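You operate a simulated robot arm through the tools that you are given. There is no shell and no other tool. Be economical: measure what you need, move in short steps, check, and stop when the job is done.

You are at the controls of a simulated two-armed robot. One attempt, no reset.

TASK
Put the blue pen away in the pink box and stand the box before the lamp.
Fine: hold the box still while you open and shut its drawer; leave the red pen; damage nothing.

The check looks at the end state, three seconds after you hand in, the way a careful person would. Anything else that was tipped, shoved, dropped, spilled or broken makes it a failure.

THE ROBOT
Two 6-joint arms with two-finger parallel grippers on one trunk, on a base that drives. Base frame: it is fixed to the floor where the robot stands at the start and does not move with it; the origin is under the middle of the robot, x ahead of it, y to its left, z up; the surface under the hand at the start is at about z = 0.75. Units: m, rad, N and s.
The left shoulder is at the start at [0.06, 0.187, 1.022], the right one opposite. With the tool pointing down near the work surface each hand reaches from about 0.26 to 0.62 m from the robot's upright axis, wherever it stands, measured 20 degrees to its own side. Places, roughly: desk top before the lamp [0.5, -0.3, 0.8]; inside of the small white drawer [0.5, 0.1, 0.8]; small white drawer [0.5, 0.1, 0.8]. Payload 1.57 kg a hand.
Tool frame (each hand has its own): the origin (TCP) lies between the finger pads and is the grasp point; the fingertips stand 0.03 m ahead of it; z points along the fingers, y is the line along which they close. The gripper opens to 0.11 m. The fingers are 0.024 m wide and 0.012 m thick; the gripper's body (0.048 by 0.112 m) begins 0.078 m behind the TCP.
Orientation is told as [roll, pitch, yaw] about the base's x, y, z axes, in that order, counted from this pose: with the fingers straight down and closing along the base's y, the tool's x points along the base's -x, its y along +y and its z along -z.

THE INTERFACE
- The arms move only by the tool move_arm. It takes "left_deltas", "right_deltas" or both (then of equal length, played together; a hand with none holds still); each is a list that holds one entry, the list of rows, each a list of 7 numbers: the shift along the tool's x, y, z in m, then the turn, a rotation vector about the tool's x, y, z in rad, then the opening, from 0 (shut) to 1 (fully open). In form: [[[tx, ty, tz, rx, ry, rz, gripper], ...]]. A call has 1 to 12 rows; each row is the pose to reach, as a shift and turn from the pose commanded when the call began, along the tool's axes at that moment. A row lasts 0.2 s, in which the tool goes at most 0.05 m and 0.15 rad; a call with a longer step from one row to the next is refused whole, and so is a gripper value outside its range. Where a pose cannot be reached the arm comes as near as it can. A force on the tool above 90 N (or 10 N above the force at the start of the call, whichever is more), or a blocked arm, ends the call early, and 0.2 s more pass. The fingers move at their own pace (about 0.153 m/s each) and stop on an object; they squeeze with about 25 N. The grip force told is the motor's: it shows also when the fingers shut on nothing. Time passes only in rows, and 0.2 s behind the last, so rows that repeat a pose let the fingers close. The reply holds the time, the measured pose of the TCP, the force on the tool along the base axes, the opening and the grip force, in the units named above and with some noise, with the torque about the TCP (base axes, N m) and any sound that the robot's microphone picked up, and new pictures: "show" is both (left out), scene, wrist or none (wrist: the cameras of the hands that moved).
- Cameras (640 x 400 px; columns grow to the right, rows downward): "scene" is now at [0.0056, -0.0309, 1.5582]; the picture's right is [-0.41, -0.91, 0.00], its down [-0.74, 0.33, -0.58] and it looks along [0.53, -0.24, -0.81] (base axes); focal length 256 px, centre (320, 200). "left" rides on the left gripper at [0.07, -0.016, -0.141] in its tool frame; the picture's right is [0.23, 0.97, 0.00], its down [-0.85, 0.20, -0.48] and it looks along [-0.47, 0.11, 0.88] (tool axes); focal length 222 px, centre (320, 200). "right" rides on the right gripper at [0.07, 0.016, -0.141] in its tool frame; the picture's right is [-0.23, 0.97, 0.00], its down [-0.86, -0.20, -0.48] and it looks along [-0.47, -0.11, 0.88] (tool axes); focal length 222 px, centre (320, 200). There is no depth. A picture from a camera that has moved, and an enlarged one, comes with that camera's place and axes in the base frame and with its lens.
- lift_body(by): slides the trunk up (or, below 0, down) by that many m; the arms and the scene camera ride with it, the base frame stays. It gives what a move gives, with no picture.
- roll_base(legs): drives the robot by 1 to 6 legs, each [ahead, left, turn to the left] in m, m and rad, along the robot's own axes; the way and the turn of a leg run together, so that a leg with both is an arc; at most 1.5 m and 3.142 rad a leg. The arms and the cameras ride along, it lands a little off, and it stops where it bumps. It gives what a move gives, and a new picture of the scene camera.
- aim_head(pan, tilt): turns the head with the scene camera to pan (to the left, within 1.501 rad either way) and tilt (down, from -0.506 to 1.204), counted from straight ahead of the robot. It gives what a move gives, and a new picture of the scene camera.
- enlarge(camera, box): a new picture of the part [left, top, right, bottom] of that camera's present view, enlarged. The clock stands still meanwhile.
- hand_in(): hands the job in; it is judged then, once.

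Go step by step. Nothing tells you exact positions but the pictures and the camera data: compare them with the known pose of the tool, close in by small moves and look again before you grip or let go. The budget is 120 turns and 260 pictures, counting those below and the enlarged ones. Unless the task says otherwise, let go and move clear before handing in, and close with one line.

The tools are called after "Request:" by a JSON object that holds its "name" and its "arguments". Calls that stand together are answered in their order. move_arm: Moves the arms, as the interface text tells. Its arguments: {"type":"object","properties":{"left_deltas":{"type":"array","items":{"type":"array","items":{"type":"array","items":{"type":"number"}}}},"right_deltas":{"type":"array","items":{"type":"array","items":{"type":"array","items":{"type":"number"}}}},"show":{"type":"string","enum":["both","scene","wrist","none"]}},"required":[]} The other tools are called the same way: lift_body (by) slides the trunk up or down; roll_base (legs) drives the base; aim_head (pan, tilt) turns the head that bears the scene camera; enlarge (camera, box) takes an enlarged picture of a part of a camera's view; hand_in () hands the job in.

At the start:

```text
t: 0.0
left_tool_pos: [0.4541, 0.1181, 0.9905]
left_tool_rot: [0.001, 0.0, -0.001]
left_contact_force: [-0.2, -0.2, 0.0]
left_ft_torque: [0.0, -0.04, 0.0]
left_gripper_width: 0.1101
left_grip_force: 0.1
right_tool_pos: [0.3391, -0.2231, 1.0505]
right_tool_rot: [0.0, 0.0, 0.0]
right_contact_force: [-0.3, 1.0, 0.7]
right_ft_torque: [-0.02, -0.02, -0.02]
right_gripper_width: 0.11
right_grip_force: 0.1
trunk travel left (down, up): [-0.65, 0.34]
robot x, y, heading: [0.0004, -0.002, -0.001]
head pan, tilt: [-0.421, 0.946]
```

scene: 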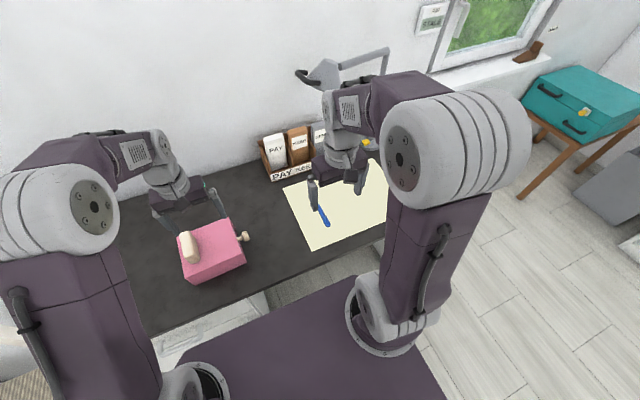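
right: 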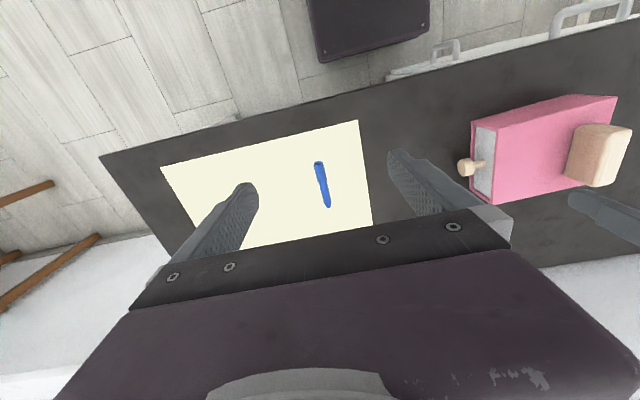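
left: 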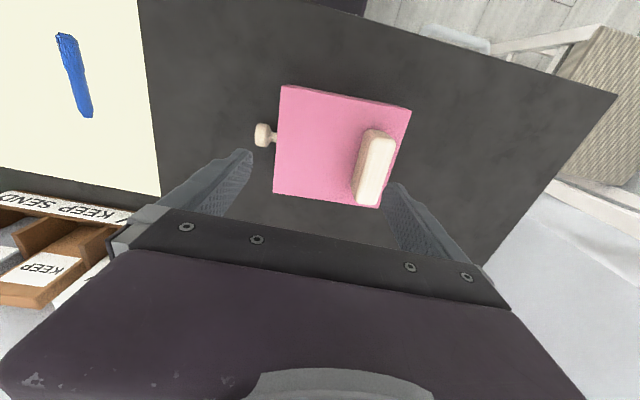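

I see the pink box with a knob on its right (-y) side and a handle on top, the blue pen lying on the paper, and a lamp behind. I'll look closer first.

Request:
{"name": "enlarge", "arguments": {"camera": "scene", "box": [140, 120, 440, 310]}}

Request:
{"name": "enlarge", "arguments": {"camera": "left", "box": [0, 0, 440, 275]}}

Request:
{"name": "enlarge", "arguments": {"camera": "right", "box": [280, 50, 640, 275]}}

Request:
{"name": "aim_head", "arguments": {"pan": -0.5, "tilt": 0.5}}

```text
2.11 times, centred on (290, 215) of scene
camera zoom: at [0.0056, -0.0309, 1.5582], right [-0.41, -0.91, 0.0], down [-0.74, 0.33, -0.58], along [0.53, -0.24, -0.81], focal length 539 px, centre (383, 168)
```

zoom: 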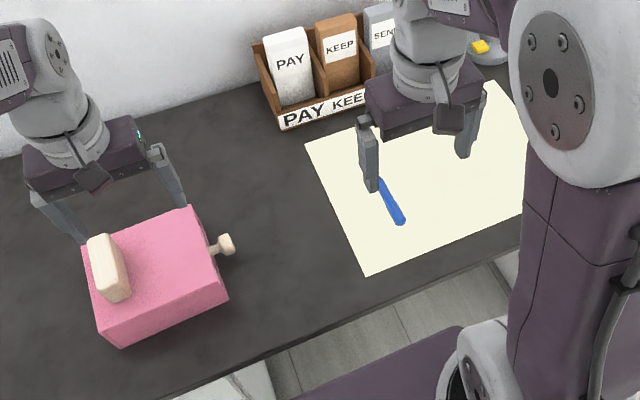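

```text
1.45 times, centred on (220, 138) of left
camera zoom: at [0.3851, 0.1012, 1.132], right [-0.23, 0.97, 0.0], down [0.85, 0.2, 0.48], along [0.47, 0.11, -0.88], focal length 323 px, centre (466, 291)
```

zoom: 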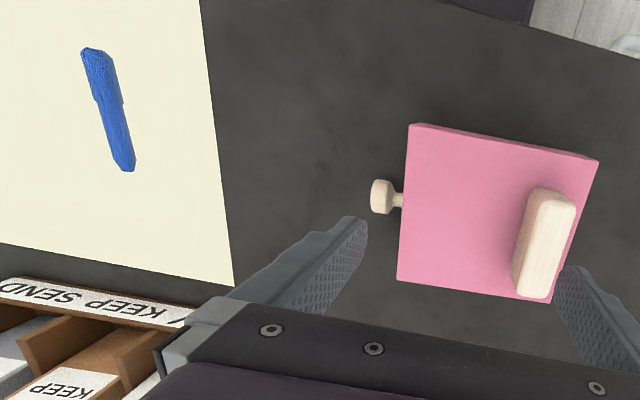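

```text
1.78 times, centred on (460, 162) of right
camera zoom: at [0.2698, -0.2077, 1.1933], right [0.23, 0.97, 0.0], down [0.86, -0.2, 0.48], along [0.47, -0.11, -0.88], focal length 395 px, centre (71, 267)
```

zoom: 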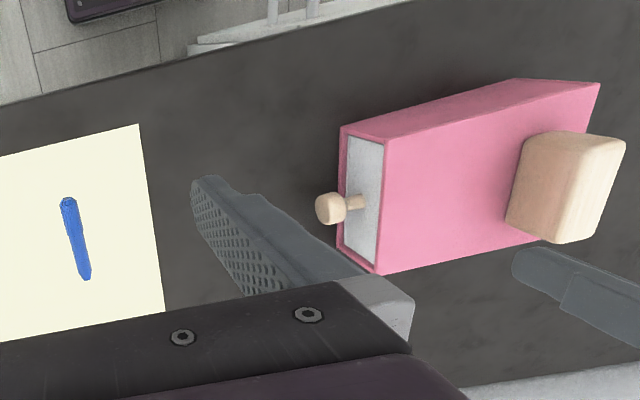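

```text
t: 0.9
left_tool_pos: [0.4563, 0.1175, 0.9895]
left_tool_rot: [0.0, 0.001, 0.0]
left_contact_force: [-1.0, -0.9, -0.7]
left_ft_torque: [0.04, 0.01, -0.05]
left_gripper_width: 0.1097
left_grip_force: 0.1
right_tool_pos: [0.3395, -0.2244, 1.0534]
right_tool_rot: [0.0, 0.0, 0.0]
right_contact_force: [-0.6, 0.7, 0.4]
right_ft_torque: [0.01, 0.04, -0.01]
right_gripper_width: 0.1102
right_grip_force: 0.1
trunk travel left (down, up): [-0.65, 0.34]
robot x, y, heading: [-0.0008, -0.0043, 0.001]
head pan, tilt: [-0.499, 0.499]
camera scene: at [0.0189, -0.0446, 1.5954], right [-0.48, -0.88, 0.0], down [-0.42, 0.23, -0.88], along [0.77, -0.42, -0.48], focal length 256 px, centre (320, 200)
```

scene: 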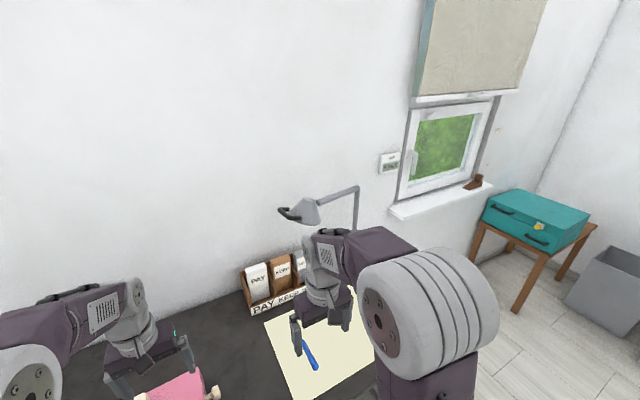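

The box top is at z≈0.815, spanning x 0.40–0.555 and y 0.06–0.23, and the pen lies along x at y≈-0.248. I'll swing the right arm away for a view of the lamp and to look for the red pen.

Request:
{"name": "move_arm", "arguments": {"right_deltas": [[[0.03, -0.03, -0.02, 0, 0, 0, 1], [0.06, -0.06, -0.04, 0, 0, 0, 1], [0.08, -0.1, -0.04, 0, 0, 0, 1], [0.08, -0.14, -0.04, 0, 0, 0, 1], [0.08, -0.18, -0.04, 0, 0, 0, 1], [0.08, -0.22, -0.04, 0, 0, 0, 1]]], "show": "wrist"}}

Request:
{"name": "aim_head", "arguments": {"pan": -0.5, "tilt": 0.8}}

```text
t: 2.3
left_tool_pos: [0.4554, 0.1163, 0.9891]
left_tool_rot: [0.001, 0.0, -0.001]
left_contact_force: [-0.5, -1.0, -0.7]
left_ft_torque: [0.06, -0.01, 0.01]
left_gripper_width: 0.11
left_grip_force: 0.1
right_tool_pos: [0.2594, -0.4463, 1.0905]
right_tool_rot: [0.001, 0.001, 0.001]
right_contact_force: [-0.1, -0.4, -0.4]
right_ft_torque: [0.02, 0.0, 0.05]
right_gripper_width: 0.1099
right_grip_force: 0.0
trunk travel left (down, up): [-0.65, 0.34]
robot x, y, heading: [-0.0032, -0.0006, -0.004]
head pan, tilt: [-0.499, 0.499]
camera right: at [0.1904, -0.4307, 1.2325], right [0.23, 0.97, 0.0], down [0.86, -0.2, 0.48], along [0.47, -0.11, -0.88], focal length 222 px, centre (320, 200)
```

right: 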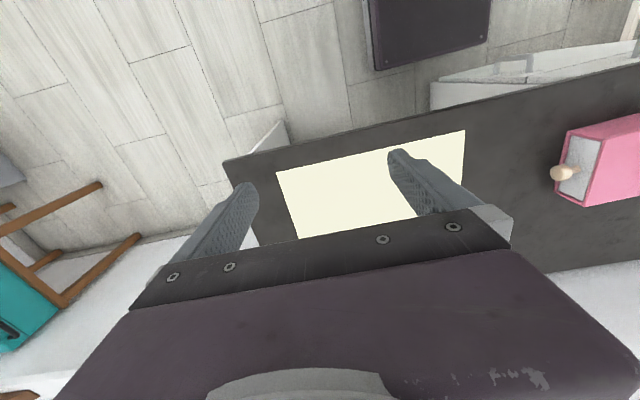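

```text
t: 3.1
left_tool_pos: [0.4553, 0.1181, 0.9904]
left_tool_rot: [0.001, 0.0, 0.001]
left_contact_force: [0.4, 0.2, 0.9]
left_ft_torque: [-0.03, -0.02, 0.02]
left_gripper_width: 0.1101
left_grip_force: 0.0
right_tool_pos: [0.259, -0.4438, 1.0913]
right_tool_rot: [0.0, 0.0, -0.001]
right_contact_force: [0.3, 0.3, -0.5]
right_ft_torque: [0.0, 0.02, 0.0]
right_gripper_width: 0.1101
right_grip_force: 0.2
trunk travel left (down, up): [-0.65, 0.34]
robot x, y, heading: [0.002, -0.0005, -0.002]
head pan, tilt: [-0.499, 0.799]
camera scene: at [0.0097, -0.0394, 1.5696], right [-0.48, -0.88, 0.0], down [-0.63, 0.34, -0.7], along [0.61, -0.33, -0.72], focal length 256 px, centre (320, 200)
```

scene: 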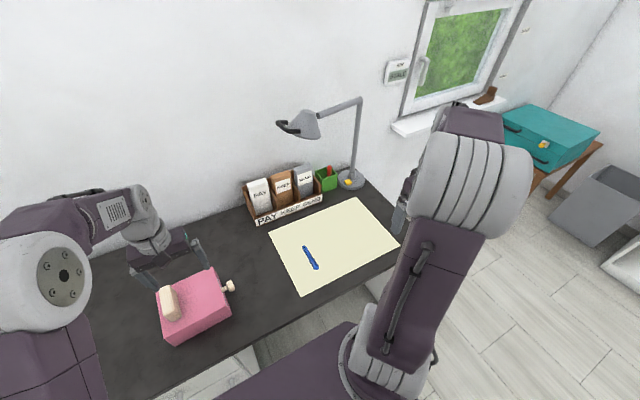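

Request:
{"name": "enlarge", "arguments": {"camera": "scene", "box": [230, 80, 430, 300]}}

```text
1.82 times, centred on (330, 190) of scene
camera zoom: at [0.0097, -0.0394, 1.5696], right [-0.48, -0.88, 0.0], down [-0.63, 0.34, -0.7], along [0.61, -0.33, -0.72], focal length 466 px, centre (302, 218)
```

zoom: 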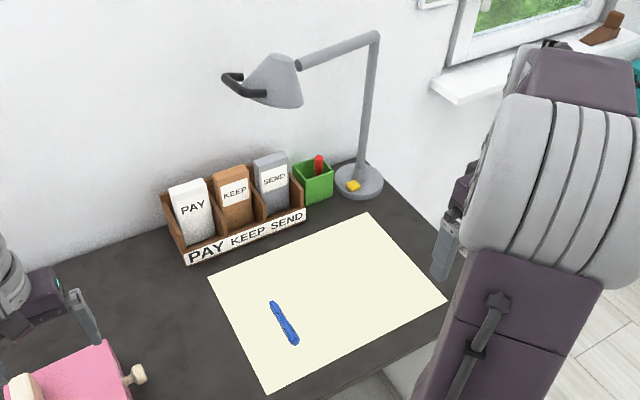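

The red pen stands in the green cup by the lamp base (≈[0.75, -0.60]), and I'll keep away from it. Next the left hand goes over the box handle, estimated at [0.466, 0.194] with its top at z≈0.865.

Request:
{"name": "move_arm", "arguments": {"left_deltas": [[[-0.004, 0.03, 0, 0, 0, -0.02, 1], [-0.008, 0.06, 0.02, 0, 0, -0.05, 1], [-0.012, 0.076, 0.05, 0, 0, -0.05, 1], [-0.012, 0.076, 0.06, 0, 0, -0.05, 1]]], "show": "both"}}

Request:
{"name": "enlarge", "arguments": {"camera": "left", "box": [180, 50, 480, 240]}}

```text
t: 4.1
left_tool_pos: [0.4668, 0.1947, 0.9291]
left_tool_rot: [0.001, -0.002, 0.049]
left_contact_force: [-0.2, 0.0, -0.3]
left_ft_torque: [-0.01, 0.01, -0.03]
left_gripper_width: 0.1099
left_grip_force: 0.0
right_tool_pos: [0.2593, -0.444, 1.0916]
right_tool_rot: [0.0, 0.0, 0.001]
right_contact_force: [0.0, 0.1, -0.4]
right_ft_torque: [0.02, -0.02, -0.02]
right_gripper_width: 0.11
right_grip_force: 0.0
trunk travel left (down, up): [-0.65, 0.34]
robot x, y, heading: [0.0005, 0.0012, 0.005]
head pan, tilt: [-0.499, 0.799]
camera scene: at [0.0096, -0.0398, 1.5696], right [-0.48, -0.88, 0.0], down [-0.63, 0.34, -0.7], along [0.61, -0.33, -0.72], focal length 256 px, centre (320, 200)
camera left: at [0.398, 0.175, 1.0722], right [-0.28, 0.96, 0.0], down [0.84, 0.24, 0.48], along [0.46, 0.13, -0.88], focal length 222 px, centre (320, 200)
```

scene: 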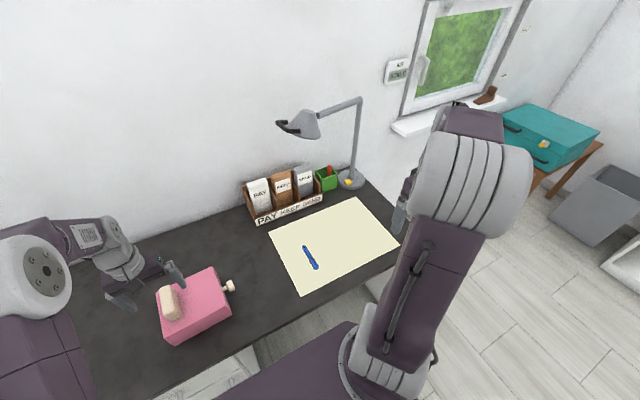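
left: 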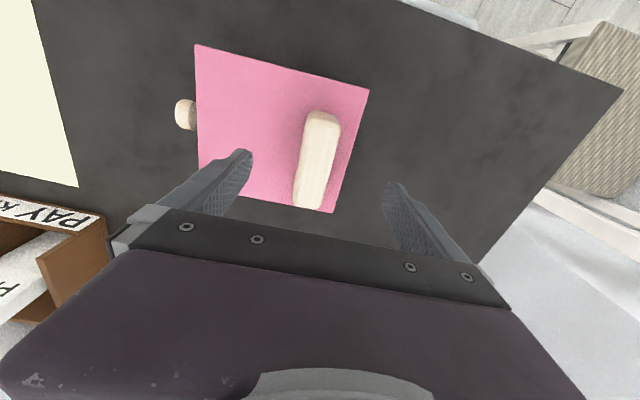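

```text
2.11 times, centred on (330, 145) of left
camera zoom: at [0.398, 0.175, 1.0722], right [-0.28, 0.96, 0.0], down [0.84, 0.24, 0.48], along [0.46, 0.13, -0.88], focal length 468 px, centre (299, 316)
```

zoom: 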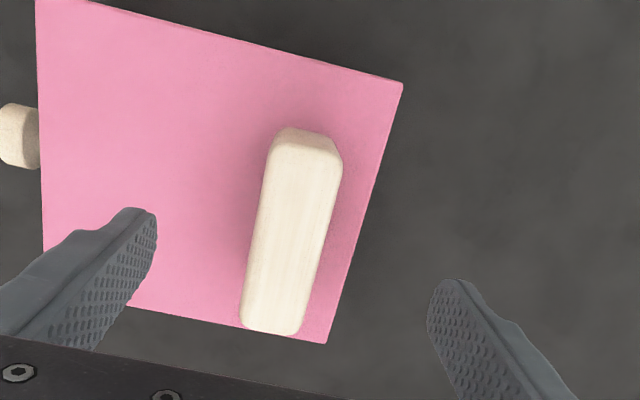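

The handle centre reads about [0.473, 0.190], yaw ≈0.07. I'll lower the fingers around it and grip it.

Request:
{"name": "move_arm", "arguments": {"left_deltas": [[[-0.006, -0.004, 0.03, 0, 0, -0.02, 1], [-0.006, -0.004, 0.06, 0, 0, -0.02, 1], [-0.006, -0.004, 0.074, 0, 0, -0.02, 1], [-0.006, -0.004, 0.074, 0, 0, -0.02, 0.5], [-0.006, -0.004, 0.074, 0, 0, -0.02, 0.2], [-0.006, -0.004, 0.074, 0, 0, -0.02, 0], [-0.006, -0.004, 0.074, 0, 0, -0.02, 0]]], "show": "both"}}

```text
t: 5.7
left_tool_pos: [0.4741, 0.1902, 0.8547]
left_tool_rot: [0.0, -0.003, 0.068]
left_contact_force: [2.2, 1.3, 14.1]
left_ft_torque: [0.06, 0.16, -0.73]
left_gripper_width: 0.0318
left_grip_force: 24.9
right_tool_pos: [0.2579, -0.4447, 1.093]
right_tool_rot: [0.001, -0.001, 0.001]
right_contact_force: [1.0, 0.4, -0.1]
right_ft_torque: [0.01, 0.02, -0.01]
right_gripper_width: 0.1102
right_grip_force: 0.0
trunk travel left (down, up): [-0.65, 0.34]
robot x, y, heading: [-0.0021, -0.0016, 0.004]
head pan, tilt: [-0.499, 0.799]
camera scene: at [0.0084, -0.0403, 1.5696], right [-0.48, -0.88, 0.0], down [-0.63, 0.34, -0.7], along [0.61, -0.33, -0.72], focal length 256 px, centre (320, 200)
camera left: at [0.404, 0.1683, 0.9971], right [-0.29, 0.96, 0.0], down [0.84, 0.26, 0.48], along [0.46, 0.14, -0.88], focal length 222 px, centre (320, 200)
```

scene: 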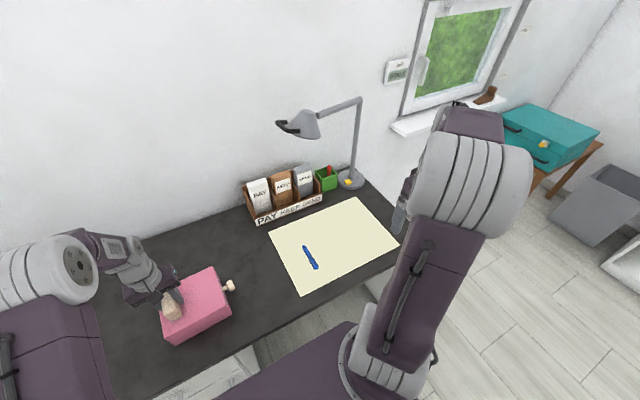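
left: 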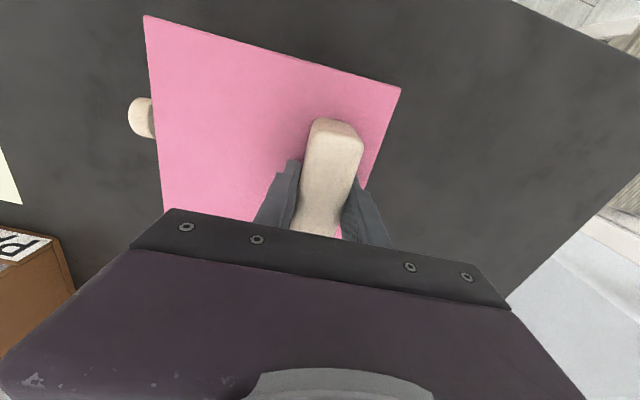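

The handle is held. Now I'll bring the right hand beside the knob (≈[0.478, 0.025, 0.787]), turned a quarter so the fingers close along x.

Request:
{"name": "move_arm", "arguments": {"right_deltas": [[[-0.018, 0.033, 0.012, 0, 0, -0.137, 1], [-0.037, 0.066, 0.023, 0, 0, -0.273, 1], [-0.055, 0.099, 0.035, 0, 0, -0.41, 1], [-0.073, 0.132, 0.047, 0, 0, -0.547, 1], [-0.092, 0.165, 0.058, 0, 0, -0.683, 1], [-0.11, 0.197, 0.07, 0, 0, -0.82, 1], [-0.128, 0.23, 0.082, 0, 0, -0.957, 1], [-0.147, 0.263, 0.093, 0, 0, -1.093, 1], [-0.165, 0.296, 0.105, 0, 0, -1.23, 1], [-0.183, 0.329, 0.117, 0, 0, -1.367, 1], [-0.202, 0.362, 0.128, 0, 0, -1.503, 1], [-0.22, 0.395, 0.14, 0, 0, -1.64, 1]]], "show": "both"}}

Request:
{"name": "enlarge", "arguments": {"camera": "right", "box": [160, 40, 480, 240]}}

```text
t: 8.3
left_tool_pos: [0.4728, 0.1893, 0.8543]
left_tool_rot: [-0.002, -0.001, 0.069]
left_contact_force: [5.7, 2.8, 21.7]
left_ft_torque: [-0.51, 0.35, -0.58]
left_gripper_width: 0.0319
left_grip_force: 25.4
right_tool_pos: [0.4792, -0.0477, 0.9525]
right_tool_rot: [-0.001, 0.001, 1.643]
right_contact_force: [-0.2, 0.8, 0.2]
right_ft_torque: [-0.01, -0.03, 0.0]
right_gripper_width: 0.1101
right_grip_force: 0.2
trunk travel left (down, up): [-0.65, 0.34]
robot x, y, heading: [0.0003, 0.0035, 0.002]
head pan, tilt: [-0.499, 0.799]
camera scene: at [0.0082, -0.0402, 1.5697], right [-0.48, -0.88, 0.0], down [-0.63, 0.34, -0.7], along [0.61, -0.33, -0.72], focal length 256 px, centre (320, 200)
camera right: at [0.4669, -0.12, 1.0935], right [-0.99, 0.16, 0.0], down [0.14, 0.87, 0.48], along [0.08, 0.47, -0.88], focal length 222 px, centre (320, 200)
```

scene: 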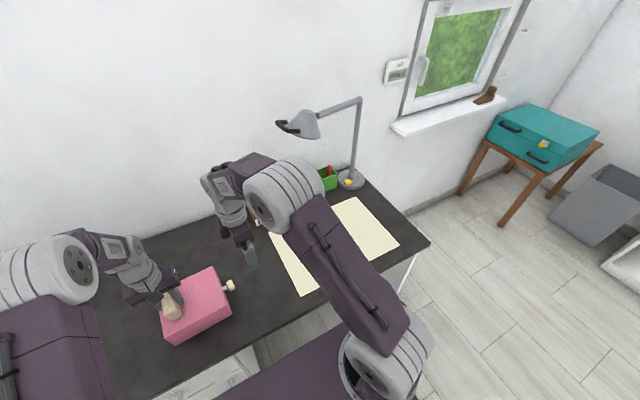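
right: 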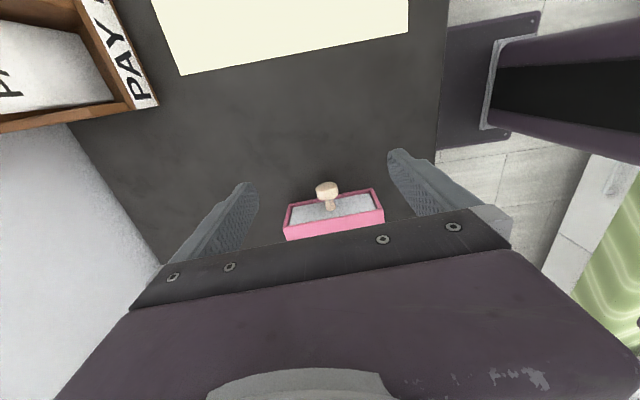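

```text
2.00 times, centred on (320, 140) of right
camera zoom: at [0.4669, -0.12, 1.0935], right [-0.99, 0.16, 0.0], down [0.14, 0.87, 0.48], along [0.08, 0.47, -0.88], focal length 444 px, centre (320, 320)
```

zoom: 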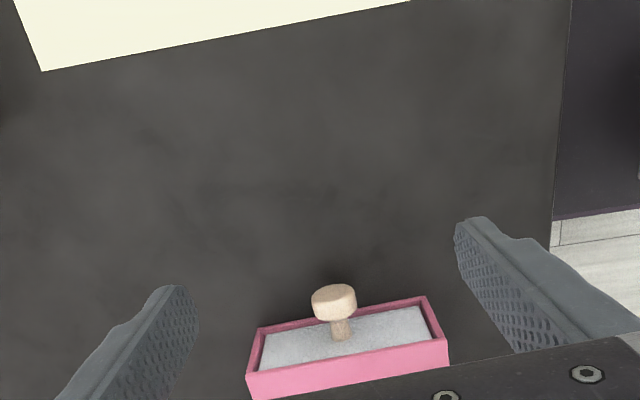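

The knob head is at about [0.481, 0.026, 0.787], centred between the fingers. I'll move over it and go down with the fingers open.

Request:
{"name": "move_arm", "arguments": {"right_deltas": [[[-0.035, -0.004, 0.02, 0, 0, 0, 1], [-0.072, -0.0073, 0.04, 0, 0, 0, 0.7], [-0.072, -0.0073, 0.08, 0, 0, 0, 0.6], [-0.072, -0.0073, 0.12, 0, 0, 0, 0.6], [-0.072, -0.0073, 0.152, 0, 0, 0, 0.6]]], "show": "both"}}

Request:
{"name": "enlarge", "arguments": {"camera": "right", "box": [200, 80, 440, 230]}}

```text
t: 9.5
left_tool_pos: [0.472, 0.1895, 0.8551]
left_tool_rot: [0.0, 0.0, 0.071]
left_contact_force: [3.0, -1.3, 20.4]
left_ft_torque: [-0.27, 0.12, -0.35]
left_gripper_width: 0.0319
left_grip_force: 24.4
right_tool_pos: [0.4789, 0.0244, 0.8002]
right_tool_rot: [-0.002, -0.001, 1.641]
right_contact_force: [0.6, -0.7, -0.5]
right_ft_torque: [0.02, 0.0, -0.04]
right_gripper_width: 0.0661
right_grip_force: 0.1
trunk travel left (down, up): [-0.65, 0.34]
robot x, y, heading: [0.001, 0.0019, 0.002]
head pan, tilt: [-0.499, 0.799]
camera scene: at [0.0078, -0.0408, 1.5696], right [-0.48, -0.88, 0.0], down [-0.63, 0.34, -0.7], along [0.61, -0.33, -0.72], focal length 256 px, centre (320, 200)
camera right: at [0.4683, -0.0469, 0.9408], right [-0.99, 0.16, 0.0], down [0.14, 0.87, 0.48], along [0.08, 0.47, -0.88], focal length 222 px, centre (320, 200)
```

scene: 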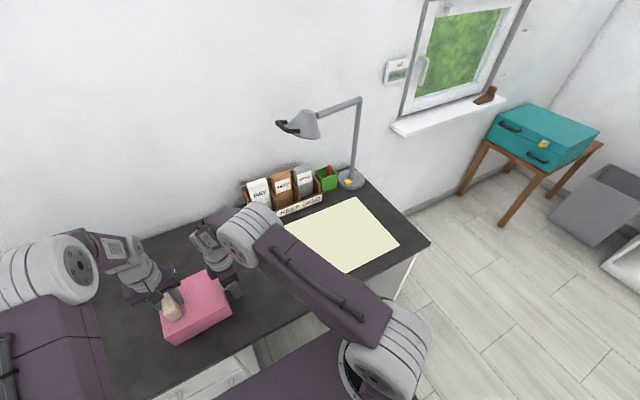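
right: 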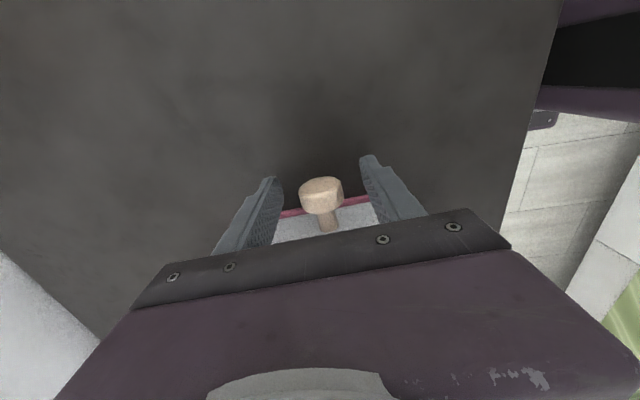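

```text
2.67 times, centred on (320, 155) of right
camera zoom: at [0.4683, -0.0469, 0.9408], right [-0.99, 0.16, 0.0], down [0.14, 0.87, 0.48], along [0.08, 0.47, -0.88], focal length 592 px, centre (320, 320)
```

zoom: 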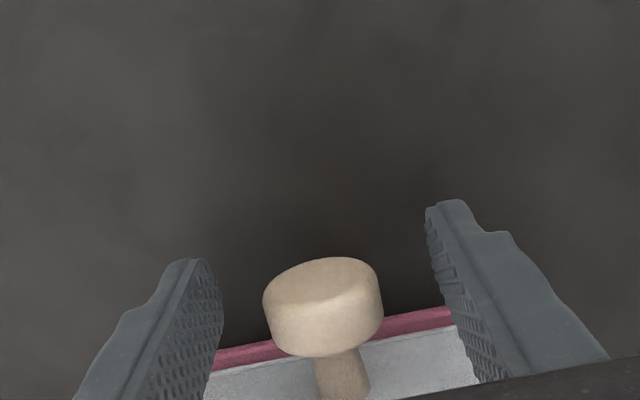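

The knob sits between the fingers, so I'll close on it.

Request:
{"name": "move_arm", "arguments": {"right_deltas": [[[0, 0, 0.003, 0, 0, 0, 0.4], [0, 0, 0.003, 0, 0, 0, 0.2], [0, 0, 0.003, 0, 0, 0, 0], [0, 0, 0.003, 0, 0, 0, 0]]], "show": "wrist"}}

```text
t: 10.5
left_tool_pos: [0.4717, 0.189, 0.8557]
left_tool_rot: [0.0, -0.001, 0.07]
left_contact_force: [0.1, -1.1, 20.2]
left_ft_torque: [-0.2, -0.06, -0.79]
left_gripper_width: 0.032
left_grip_force: 25.4
right_tool_pos: [0.4793, 0.024, 0.7968]
right_tool_rot: [-0.001, 0.0, 1.641]
right_contact_force: [3.0, 0.3, 0.7]
right_ft_torque: [-0.02, -0.06, -0.24]
right_gripper_width: 0.0332
right_grip_force: 25.3
trunk travel left (down, up): [-0.65, 0.34]
robot x, y, heading: [0.0013, 0.0011, -0.007]
head pan, tilt: [-0.499, 0.799]
camera right: at [0.469, -0.0472, 0.9383], right [-0.99, 0.16, 0.0], down [0.14, 0.87, 0.48], along [0.08, 0.47, -0.88], focal length 222 px, centre (320, 200)
```

right: 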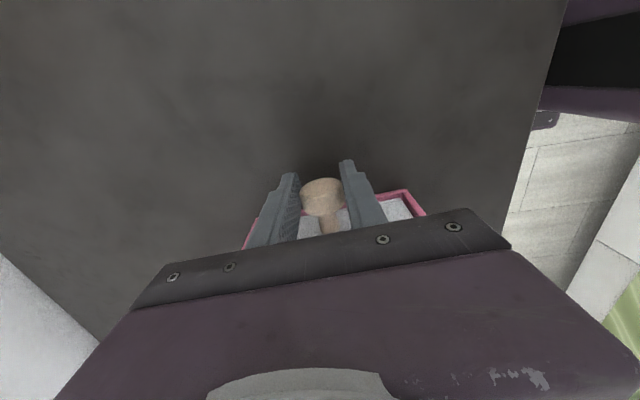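

Gripped at 33 mm. I'll pull the drawer out slowly by 0.09 m while the left hand holds the box.

Request:
{"name": "move_arm", "arguments": {"right_deltas": [[[0.008, 0, 0, 0, 0, 0, 0], [0.016, 0, 0, 0, 0, 0, 0], [0.024, 0, 0, 0, 0, 0, 0], [0.032, 0, 0, 0, 0, 0, 0], [0.04, 0, 0, 0, 0, 0, 0], [0.05, 0, 0, 0, 0, 0, 0], [0.06, 0, 0, 0, 0, 0, 0], [0.07, 0, 0, 0, 0, 0, 0], [0.08, 0, 0, 0, 0, 0, 0], [0.085, 0, 0, 0, 0, 0, 0]]], "show": "both"}}

Request:
{"name": "enlarge", "arguments": {"camera": "scene", "box": [100, 180, 340, 360]}}

```text
t: 12.7
left_tool_pos: [0.4734, 0.1881, 0.8545]
left_tool_rot: [0.001, -0.006, 0.07]
left_contact_force: [2.9, -5.7, 15.9]
left_ft_torque: [0.04, 0.53, 0.08]
left_gripper_width: 0.0322
left_grip_force: 24.7
right_tool_pos: [0.4858, -0.0615, 0.796]
right_tool_rot: [0.0, 0.0, 1.642]
right_contact_force: [-3.3, 6.6, 2.1]
right_ft_torque: [0.13, 0.12, -0.14]
right_gripper_width: 0.0332
right_grip_force: 25.3
trunk travel left (down, up): [-0.65, 0.34]
robot x, y, heading: [0.0024, 0.0018, -0.0]
head pan, tilt: [-0.499, 0.799]
camera scene: at [0.0075, -0.0406, 1.5696], right [-0.48, -0.88, 0.0], down [-0.63, 0.34, -0.7], along [0.61, -0.33, -0.72], focal length 256 px, centre (320, 200)
camera right: at [0.4754, -0.1331, 0.9385], right [-0.99, 0.16, 0.0], down [0.14, 0.87, 0.48], along [0.08, 0.47, -0.88], focal length 222 px, centre (320, 200)
```

scene: 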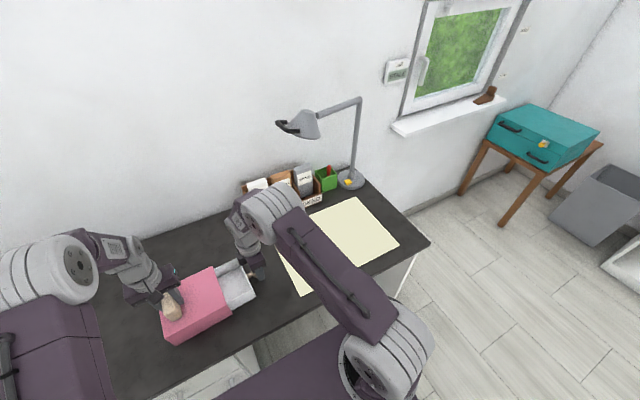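
right: 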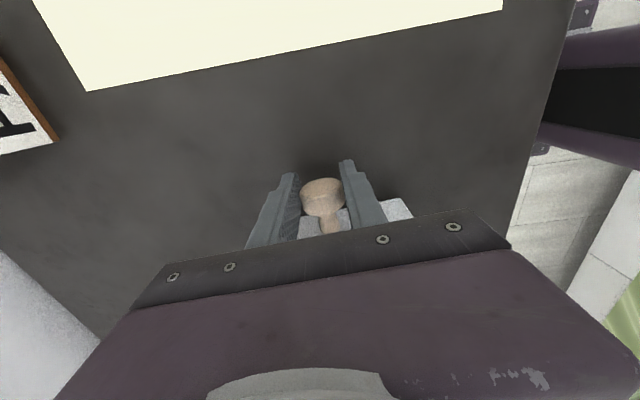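

```text
2.22 times, centred on (220, 270) of scene
camera zoom: at [0.0075, -0.0406, 1.5696], right [-0.48, -0.88, 0.0], down [-0.63, 0.34, -0.7], along [0.61, -0.33, -0.72], focal length 569 px, centre (542, 44)
```

zoom: 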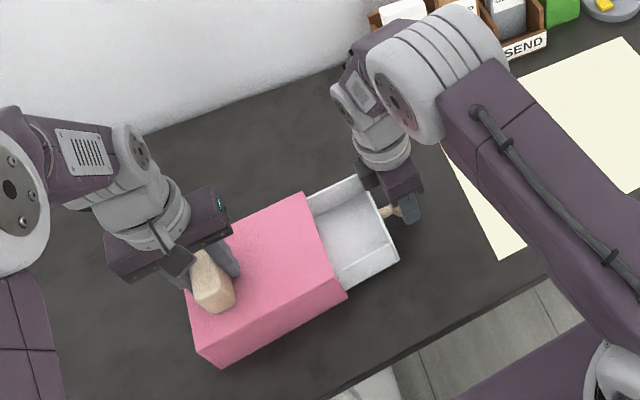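

The drawer is open about 85 mm and the box stayed put. I'll release the knob, go straight up and move toward the pen, turning the hand back.

Request:
{"name": "move_arm", "arguments": {"right_deltas": [[[0, 0, 0, 0, 0, 0, 0.3], [0, 0, 0, 0, 0, 0, 0.6], [0, 0, -0.04, 0, 0, 0, 0.6], [0, 0, -0.08, 0, 0, 0, 0.6], [0, 0, -0.12, 0, 0, 0, 0.6], [0.02, 0, -0.15, 0, 0, 0.12, 0.6], [0.05, 0, -0.16, 0, 0, 0.26, 0.6], [0.08, 0, -0.16, 0, 0, 0.4, 0.6], [0.11, 0, -0.16, 0, 0, 0.54, 0.6], [0.14, 0, -0.16, 0, 0, 0.68, 0.6], [0.17, 0, -0.16, 0, 0, 0.82, 0.6], [0.19, 0, -0.16, 0, 0, 0.96, 0.6]]], "show": "both"}}

```text
t: 15.3
left_tool_pos: [0.4732, 0.1879, 0.8548]
left_tool_rot: [-0.001, -0.001, 0.069]
left_contact_force: [0.4, -2.1, 16.1]
left_ft_torque: [0.16, 0.23, -0.5]
left_gripper_width: 0.0319
left_grip_force: 24.7
right_tool_pos: [0.4989, -0.2523, 0.9569]
right_tool_rot: [0.001, -0.002, 0.679]
right_contact_force: [0.0, -0.3, -0.6]
right_ft_torque: [0.0, 0.01, -0.01]
right_gripper_width: 0.0659
right_grip_force: 0.0
trunk travel left (down, up): [-0.65, 0.34]
robot x, y, heading: [-0.0009, -0.0034, -0.0]
head pan, tilt: [-0.499, 0.799]
camera scene: at [0.0077, -0.0409, 1.5696], right [-0.48, -0.88, 0.0], down [-0.63, 0.34, -0.7], along [0.61, -0.33, -0.72], focal length 256 px, centre (320, 200)
camera right: at [0.4352, -0.2843, 1.0986], right [-0.43, 0.9, 0.0], down [0.79, 0.38, 0.48], along [0.43, 0.21, -0.88], focal length 222 px, centre (320, 200)
```

scene: 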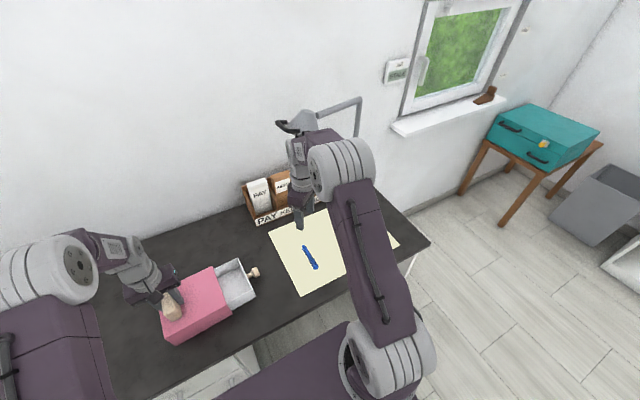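
right: 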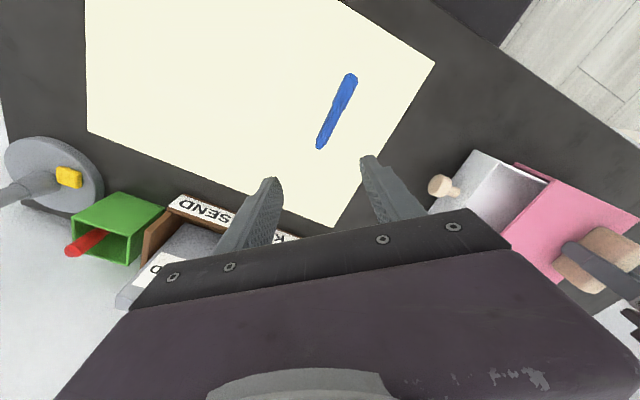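

The pen is at about [0.467, -0.246] along x. I'll line the hand up above it, closing along y.

Request:
{"name": "move_arm", "arguments": {"right_deltas": [[[0.004, 0.005, 0.02, 0, 0, 0.13, 0.6], [0.009, 0.01, 0.04, 0, 0, 0.26, 0.6], [0.013, 0.014, 0.06, 0, 0, 0.4, 0.6], [0.018, 0.019, 0.08, 0, 0, 0.53, 0.6], [0.022, 0.024, 0.107, 0, 0, 0.66, 0.6]]], "show": "wrist"}}

Request:
{"name": "enlarge", "arguments": {"camera": "right", "box": [200, 50, 440, 200]}}

```text
t: 16.5
left_tool_pos: [0.4728, 0.19, 0.8546]
left_tool_rot: [-0.001, -0.001, 0.07]
left_contact_force: [-0.6, -0.7, 15.8]
left_ft_torque: [-0.03, 0.21, -0.34]
left_gripper_width: 0.0323
left_grip_force: 24.5
right_tool_pos: [0.4654, -0.2471, 0.85]
right_tool_rot: [0.0, -0.003, 0.017]
right_contact_force: [0.9, 0.2, -0.2]
right_ft_torque: [0.02, -0.02, -0.03]
right_gripper_width: 0.0662
right_grip_force: 0.0
trunk travel left (down, up): [-0.65, 0.34]
robot x, y, heading: [0.0001, 0.005, 0.001]
head pan, tilt: [-0.499, 0.799]
camera right: at [0.3969, -0.2319, 0.9922], right [0.21, 0.98, 0.0], down [0.86, -0.18, 0.48], along [0.47, -0.1, -0.88], focal length 222 px, centre (320, 200)
```

right: 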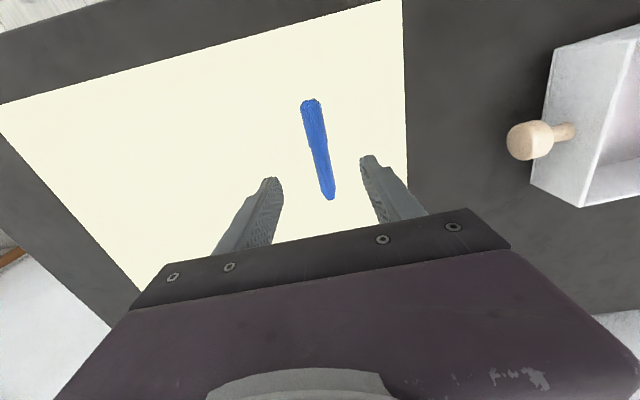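

```text
2.67 times, centred on (320, 125) of right
camera zoom: at [0.3969, -0.2319, 0.9922], right [0.21, 0.98, 0.0], down [0.86, -0.18, 0.48], along [0.47, -0.1, -0.88], focal length 592 px, centre (320, 400)
```

zoom: 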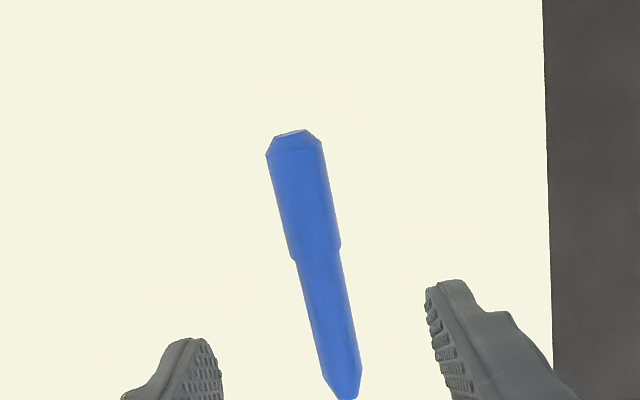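

The pen is centred between the fingers. I'll go down to TCP z≈0.787 and check for contact before closing.

Request:
{"name": "move_arm", "arguments": {"right_deltas": [[[0, 0, 0.03, 0, 0, 0.02, 0.5], [0, 0, 0.055, 0, 0, 0.02, 0.45], [0, 0, 0.063, 0, 0, 0.02, 0.45], [0, 0, 0.063, 0, 0, 0.02, 0.45]]], "show": "wrist"}}

Request:
{"name": "enlarge", "arguments": {"camera": "right", "box": [220, 90, 420, 215]}}

```text
t: 17.5
left_tool_pos: [0.4727, 0.1895, 0.8546]
left_tool_rot: [0.0, -0.001, 0.07]
left_contact_force: [-1.2, -0.6, 15.7]
left_ft_torque: [-0.09, 0.26, -0.21]
left_gripper_width: 0.032
left_grip_force: 25.0
right_tool_pos: [0.4685, -0.2472, 0.7885]
right_tool_rot: [0.001, -0.001, -0.001]
right_contact_force: [0.7, -1.0, 0.3]
right_ft_torque: [0.0, -0.02, 0.0]
right_gripper_width: 0.0497
right_grip_force: 0.1
trunk travel left (down, up): [-0.65, 0.34]
robot x, y, heading: [-0.0034, -0.0046, -0.001]
head pan, tilt: [-0.499, 0.799]
camera right: at [0.3977, -0.2307, 0.9291], right [0.23, 0.97, 0.0], down [0.85, -0.2, 0.48], along [0.47, -0.11, -0.88], focal length 222 px, centre (320, 200)
```

right: 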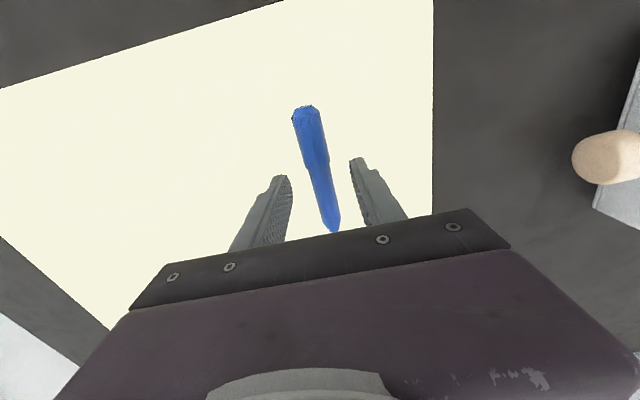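

```text
3.20 times, centred on (320, 152) of right
camera zoom: at [0.3977, -0.2307, 0.9291], right [0.23, 0.97, 0.0], down [0.85, -0.2, 0.48], along [0.47, -0.11, -0.88], focal length 711 px, centre (320, 352)
```

zoom: 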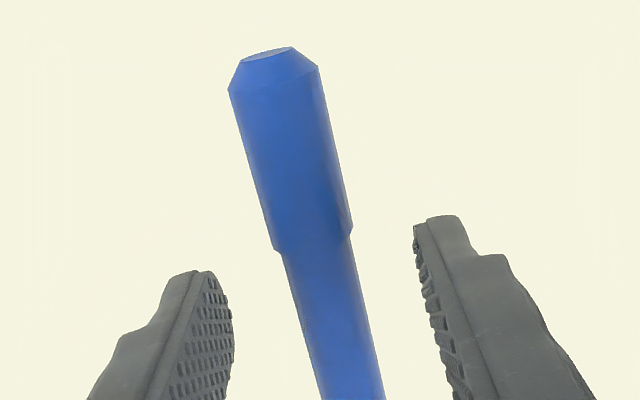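

No contact yet, and the fingers straddle the barrel. I'll go 4 mm lower and close.

Request:
{"name": "move_arm", "arguments": {"right_deltas": [[[-0.003, 0, 0.004, 0, 0, 0, 0.4], [-0.003, 0, 0.004, 0, 0, 0, 0.2], [-0.003, 0, 0.004, 0, 0, 0, 0], [-0.003, 0, 0.004, 0, 0, 0, 0], [-0.003, 0, 0.004, 0, 0, 0, 0]]], "show": "wrist"}}

```text
t: 18.7
left_tool_pos: [0.4723, 0.189, 0.8548]
left_tool_rot: [0.0, -0.001, 0.071]
left_contact_force: [-0.9, -1.1, 15.4]
left_ft_torque: [-0.12, 0.23, -0.23]
left_gripper_width: 0.0318
left_grip_force: 24.9
right_tool_pos: [0.4686, -0.2458, 0.7832]
right_tool_rot: [0.001, -0.002, 0.001]
right_contact_force: [0.4, -0.1, 0.4]
right_ft_torque: [0.01, -0.01, -0.02]
right_gripper_width: 0.0142
right_grip_force: 25.3
trunk travel left (down, up): [-0.65, 0.34]
robot x, y, heading: [0.0002, 0.0041, 0.005]
head pan, tilt: [-0.499, 0.799]
camera right: at [0.4005, -0.231, 0.9249], right [0.23, 0.97, 0.0], down [0.85, -0.2, 0.48], along [0.47, -0.11, -0.88], focal length 222 px, centre (320, 200)
```

right: 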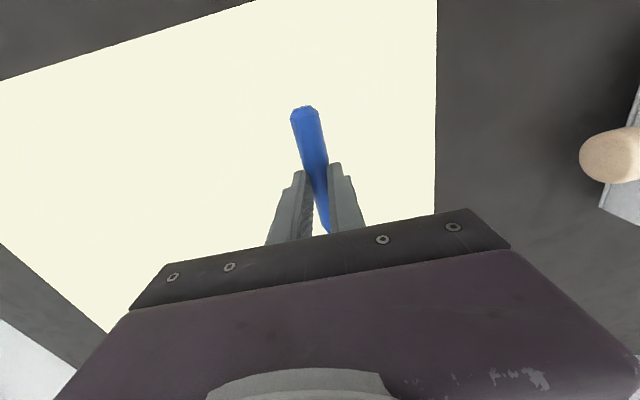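

The pen is gripped (14 mm). I'll lift it and carry it above the drawer.

Request:
{"name": "move_arm", "arguments": {"right_deltas": [[[0, 0, -0.03, 0, 0, 0, 0], [0, 0, -0.07, 0, 0, 0, 0], [0, 0, -0.11, 0, 0, 0, 0], [0, 0.03, -0.13, 0, 0, 0, 0], [0, 0.07, -0.13, 0, 0, 0, 0], [0, 0.11, -0.13, 0, 0, 0, 0], [-0.005, 0.15, -0.13, 0, 0, -0.03, 0], [-0.01, 0.19, -0.13, 0, 0, -0.07, 0], [-0.014, 0.22, -0.13, 0, 0, -0.07, 0]]], "show": "both"}}

Request:
{"name": "enlarge", "arguments": {"camera": "right", "box": [200, 40, 480, 215]}}

Request:
{"name": "enlarge", "arguments": {"camera": "scene", "box": [140, 210, 300, 330]}}

```text
t: 20.7
left_tool_pos: [0.4733, 0.1898, 0.855]
left_tool_rot: [0.0, -0.002, 0.071]
left_contact_force: [-0.4, -1.0, 15.4]
left_ft_torque: [-0.56, 0.15, -0.27]
left_gripper_width: 0.032
left_grip_force: 24.8
right_tool_pos: [0.4848, -0.0253, 0.9139]
right_tool_rot: [-0.001, -0.001, 0.069]
right_contact_force: [-0.3, 0.0, -0.5]
right_ft_torque: [0.0, -0.04, 0.02]
right_gripper_width: 0.0001
right_grip_force: 21.1
trunk travel left (down, up): [-0.65, 0.34]
robot x, y, heading: [0.0045, 0.0032, 0.001]
head pan, tilt: [-0.499, 0.799]
camera scene: at [0.0076, -0.0405, 1.5696], right [-0.48, -0.88, 0.0], down [-0.63, 0.34, -0.7], along [0.61, -0.33, -0.72], focal length 256 px, centre (320, 200)
camera right: at [0.4141, -0.0155, 1.0549], right [0.16, 0.99, 0.0], down [0.87, -0.14, 0.48], along [0.47, -0.08, -0.88], focal length 222 px, centre (320, 200)
```

scene: 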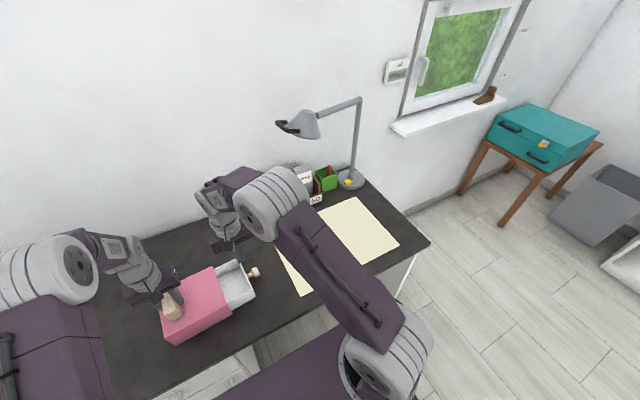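
right: 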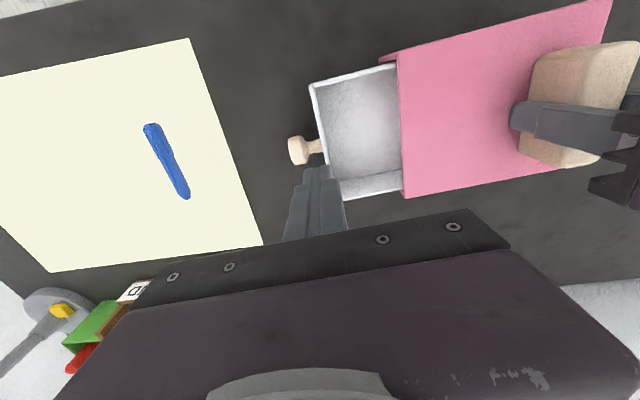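

```text
2.29 times, centred on (340, 128) of right
camera zoom: at [0.4141, -0.0155, 1.0549], right [0.16, 0.99, 0.0], down [0.87, -0.14, 0.48], along [0.47, -0.08, -0.88], focal length 508 px, centre (274, 366)
```

zoom: 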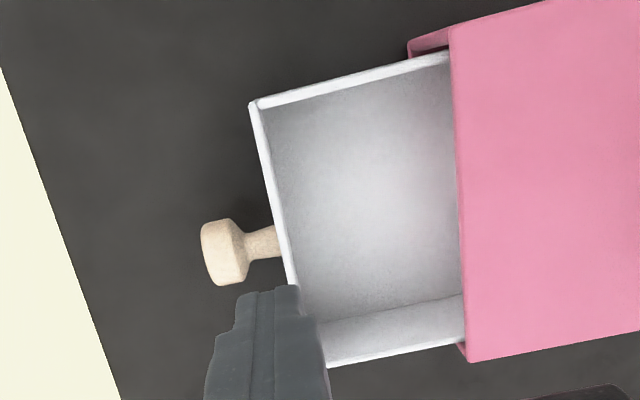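

```text
3.33 times, centred on (220, 270) of scene
camera zoom: at [0.0076, -0.0405, 1.5696], right [-0.48, -0.88, 0.0], down [-0.63, 0.34, -0.7], along [0.61, -0.33, -0.72], focal length 854 px, centre (653, -33)
```

zoom: 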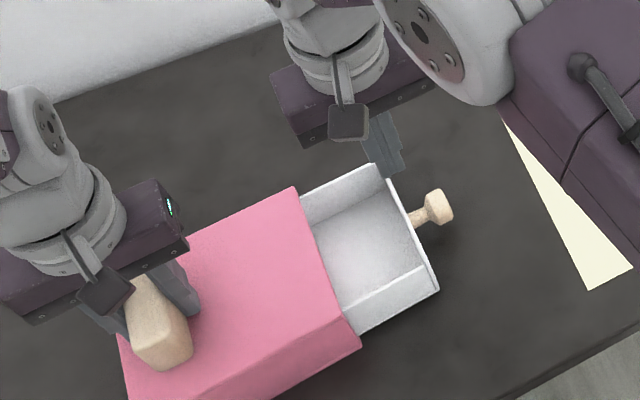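

The pen slipped out at once and still lies on the paper, around x 0.431–0.535, y≈-0.241; the grip was too high on the round barrel. I'll go back and grip it on the thicker cap, deeper.

Request:
{"name": "move_arm", "arguments": {"right_deltas": [[[0.008, -0.043, 0, 0, 0, 0.02, 0.2], [0.016, -0.086, 0, 0, 0, 0.04, 0.4], [0.024, -0.128, 0.02, 0, 0, 0.06, 0.5], [0.032, -0.171, 0.04, 0, 0, 0.08, 0.5], [0.04, -0.2138, 0.064, 0, 0, 0.1, 0.5]]], "show": "wrist"}}

Request:
{"name": "enlarge", "arguments": {"camera": "right", "box": [200, 70, 440, 220]}}

```text
t: 21.9
left_tool_pos: [0.4722, 0.1881, 0.8558]
left_tool_rot: [0.0, -0.002, 0.07]
left_contact_force: [-1.9, -2.9, 14.3]
left_ft_torque: [0.49, 0.28, -0.19]
left_gripper_width: 0.0321
left_grip_force: 24.4
right_tool_pos: [0.4568, -0.2418, 0.8472]
right_tool_rot: [0.004, -0.002, -0.03]
right_contact_force: [-0.2, 0.4, -0.2]
right_ft_torque: [0.0, 0.01, -0.01]
right_gripper_width: 0.055
right_grip_force: 0.1
trunk travel left (down, up): [-0.65, 0.34]
robot x, y, heading: [-0.0006, -0.0011, -0.001]
head pan, tilt: [-0.499, 0.799]
camera right: at [0.3888, -0.2245, 0.991], right [0.26, 0.97, 0.0], down [0.85, -0.22, 0.48], along [0.46, -0.12, -0.88], focal length 222 px, centre (320, 200)
```

right: 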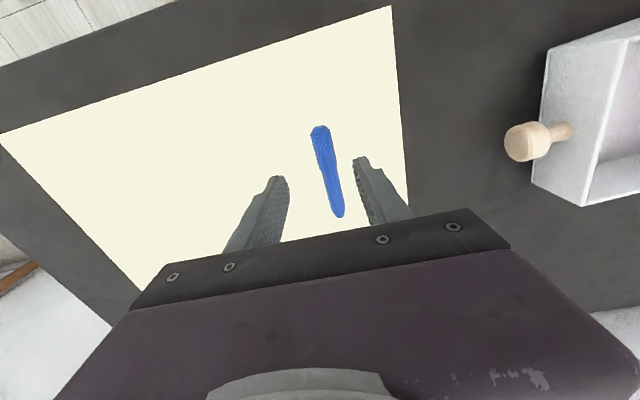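

```text
2.67 times, centred on (320, 145) of right
camera zoom: at [0.3888, -0.2245, 0.991], right [0.26, 0.97, 0.0], down [0.85, -0.22, 0.48], along [0.46, -0.12, -0.88], focal length 592 px, centre (320, 347)
```

zoom: 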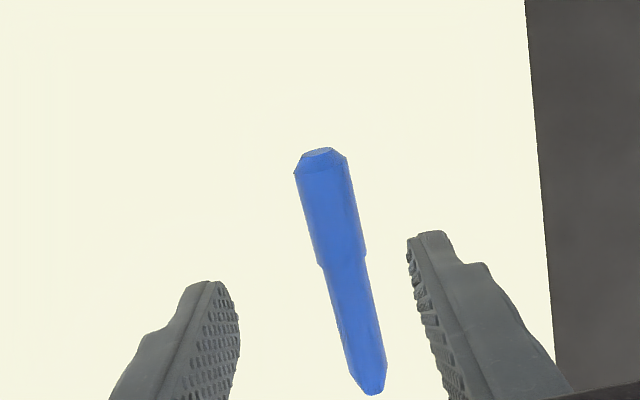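

The pen cap spans x 0.429–0.473 at y≈-0.2375. I'll go down over the cap in small steps, watching the contact force.

Request:
{"name": "move_arm", "arguments": {"right_deltas": [[[-0.001, 0.004, 0.03, 0, 0, 0, 0.45], [-0.001, 0.004, 0.055, 0, 0, 0, 0.4], [-0.001, 0.004, 0.064, 0, 0, 0, 0.4], [-0.001, 0.004, 0.067, 0, 0, 0, 0.4], [-0.001, 0.004, 0.069, 0, 0, 0, 0.4]]], "show": "wrist"}}

```text
t: 23.1
left_tool_pos: [0.4719, 0.1895, 0.8549]
left_tool_rot: [-0.001, -0.002, 0.07]
left_contact_force: [0.2, -2.3, 12.8]
left_ft_torque: [0.25, 0.45, -0.01]
left_gripper_width: 0.0318
left_grip_force: 25.0
right_tool_pos: [0.4602, -0.2385, 0.7788]
right_tool_rot: [-0.002, -0.003, -0.029]
right_contact_force: [-0.8, 0.2, 4.9]
right_ft_torque: [-0.12, 0.06, -0.01]
right_gripper_width: 0.0438
right_grip_force: 0.0
trunk travel left (down, up): [-0.65, 0.34]
robot x, y, heading: [-0.0009, 0.0014, -0.002]
head pan, tilt: [-0.499, 0.799]
camera right: at [0.3915, -0.2204, 0.9215], right [0.26, 0.97, 0.0], down [0.85, -0.23, 0.48], along [0.46, -0.12, -0.88], focal length 222 px, centre (320, 200)
```

right: 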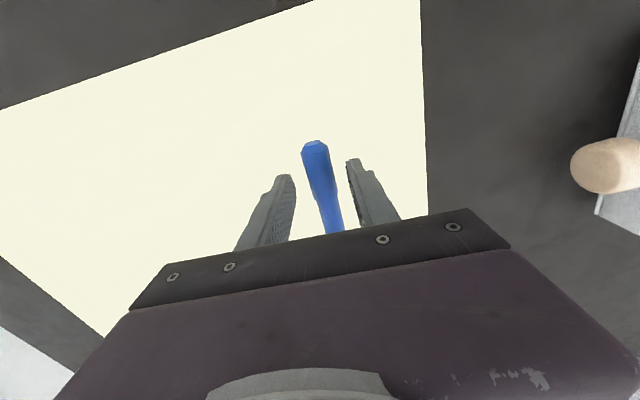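

The tips just touch the desk (~5 N), so I'll raise 1.5 mm and close on the cap.

Request:
{"name": "move_arm", "arguments": {"right_deltas": [[[0, 0, -0.0015, 0, 0, 0, 0.4], [0, 0, -0.0015, 0, 0, 0, 0.2], [0, 0, -0.0015, 0, 0, 0, 0.1], [0, 0, -0.0015, 0, 0, 0, 0], [0, 0, -0.0015, 0, 0, 0, 0], [0, 0, -0.012, 0, 0, 0, 0], [0, 0, -0.03, 0, 0, 0, 0]]], "show": "wrist"}}

```text
t: 24.7
left_tool_pos: [0.4726, 0.1896, 0.8543]
left_tool_rot: [-0.001, -0.002, 0.071]
left_contact_force: [-1.3, 0.0, 14.7]
left_ft_torque: [-0.22, 0.19, -0.2]
left_gripper_width: 0.0318
left_grip_force: 25.3
right_tool_pos: [0.4592, -0.2378, 0.8103]
right_tool_rot: [0.0, -0.002, -0.03]
right_contact_force: [-0.9, 0.5, 0.6]
right_ft_torque: [-0.02, -0.01, -0.03]
right_gripper_width: 0.0188
right_grip_force: 24.9
trunk travel left (down, up): [-0.65, 0.34]
robot x, y, heading: [0.0019, -0.0016, 0.0]
head pan, tilt: [-0.499, 0.799]
camera right: at [0.3909, -0.2207, 0.9515], right [0.26, 0.97, 0.0], down [0.85, -0.23, 0.48], along [0.46, -0.12, -0.88], focal length 222 px, centre (320, 200)
```

right: 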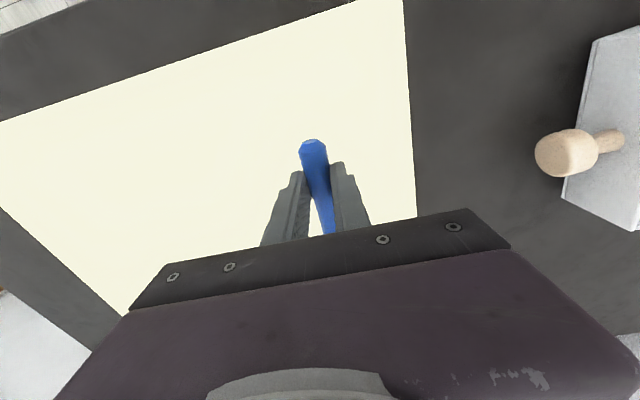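

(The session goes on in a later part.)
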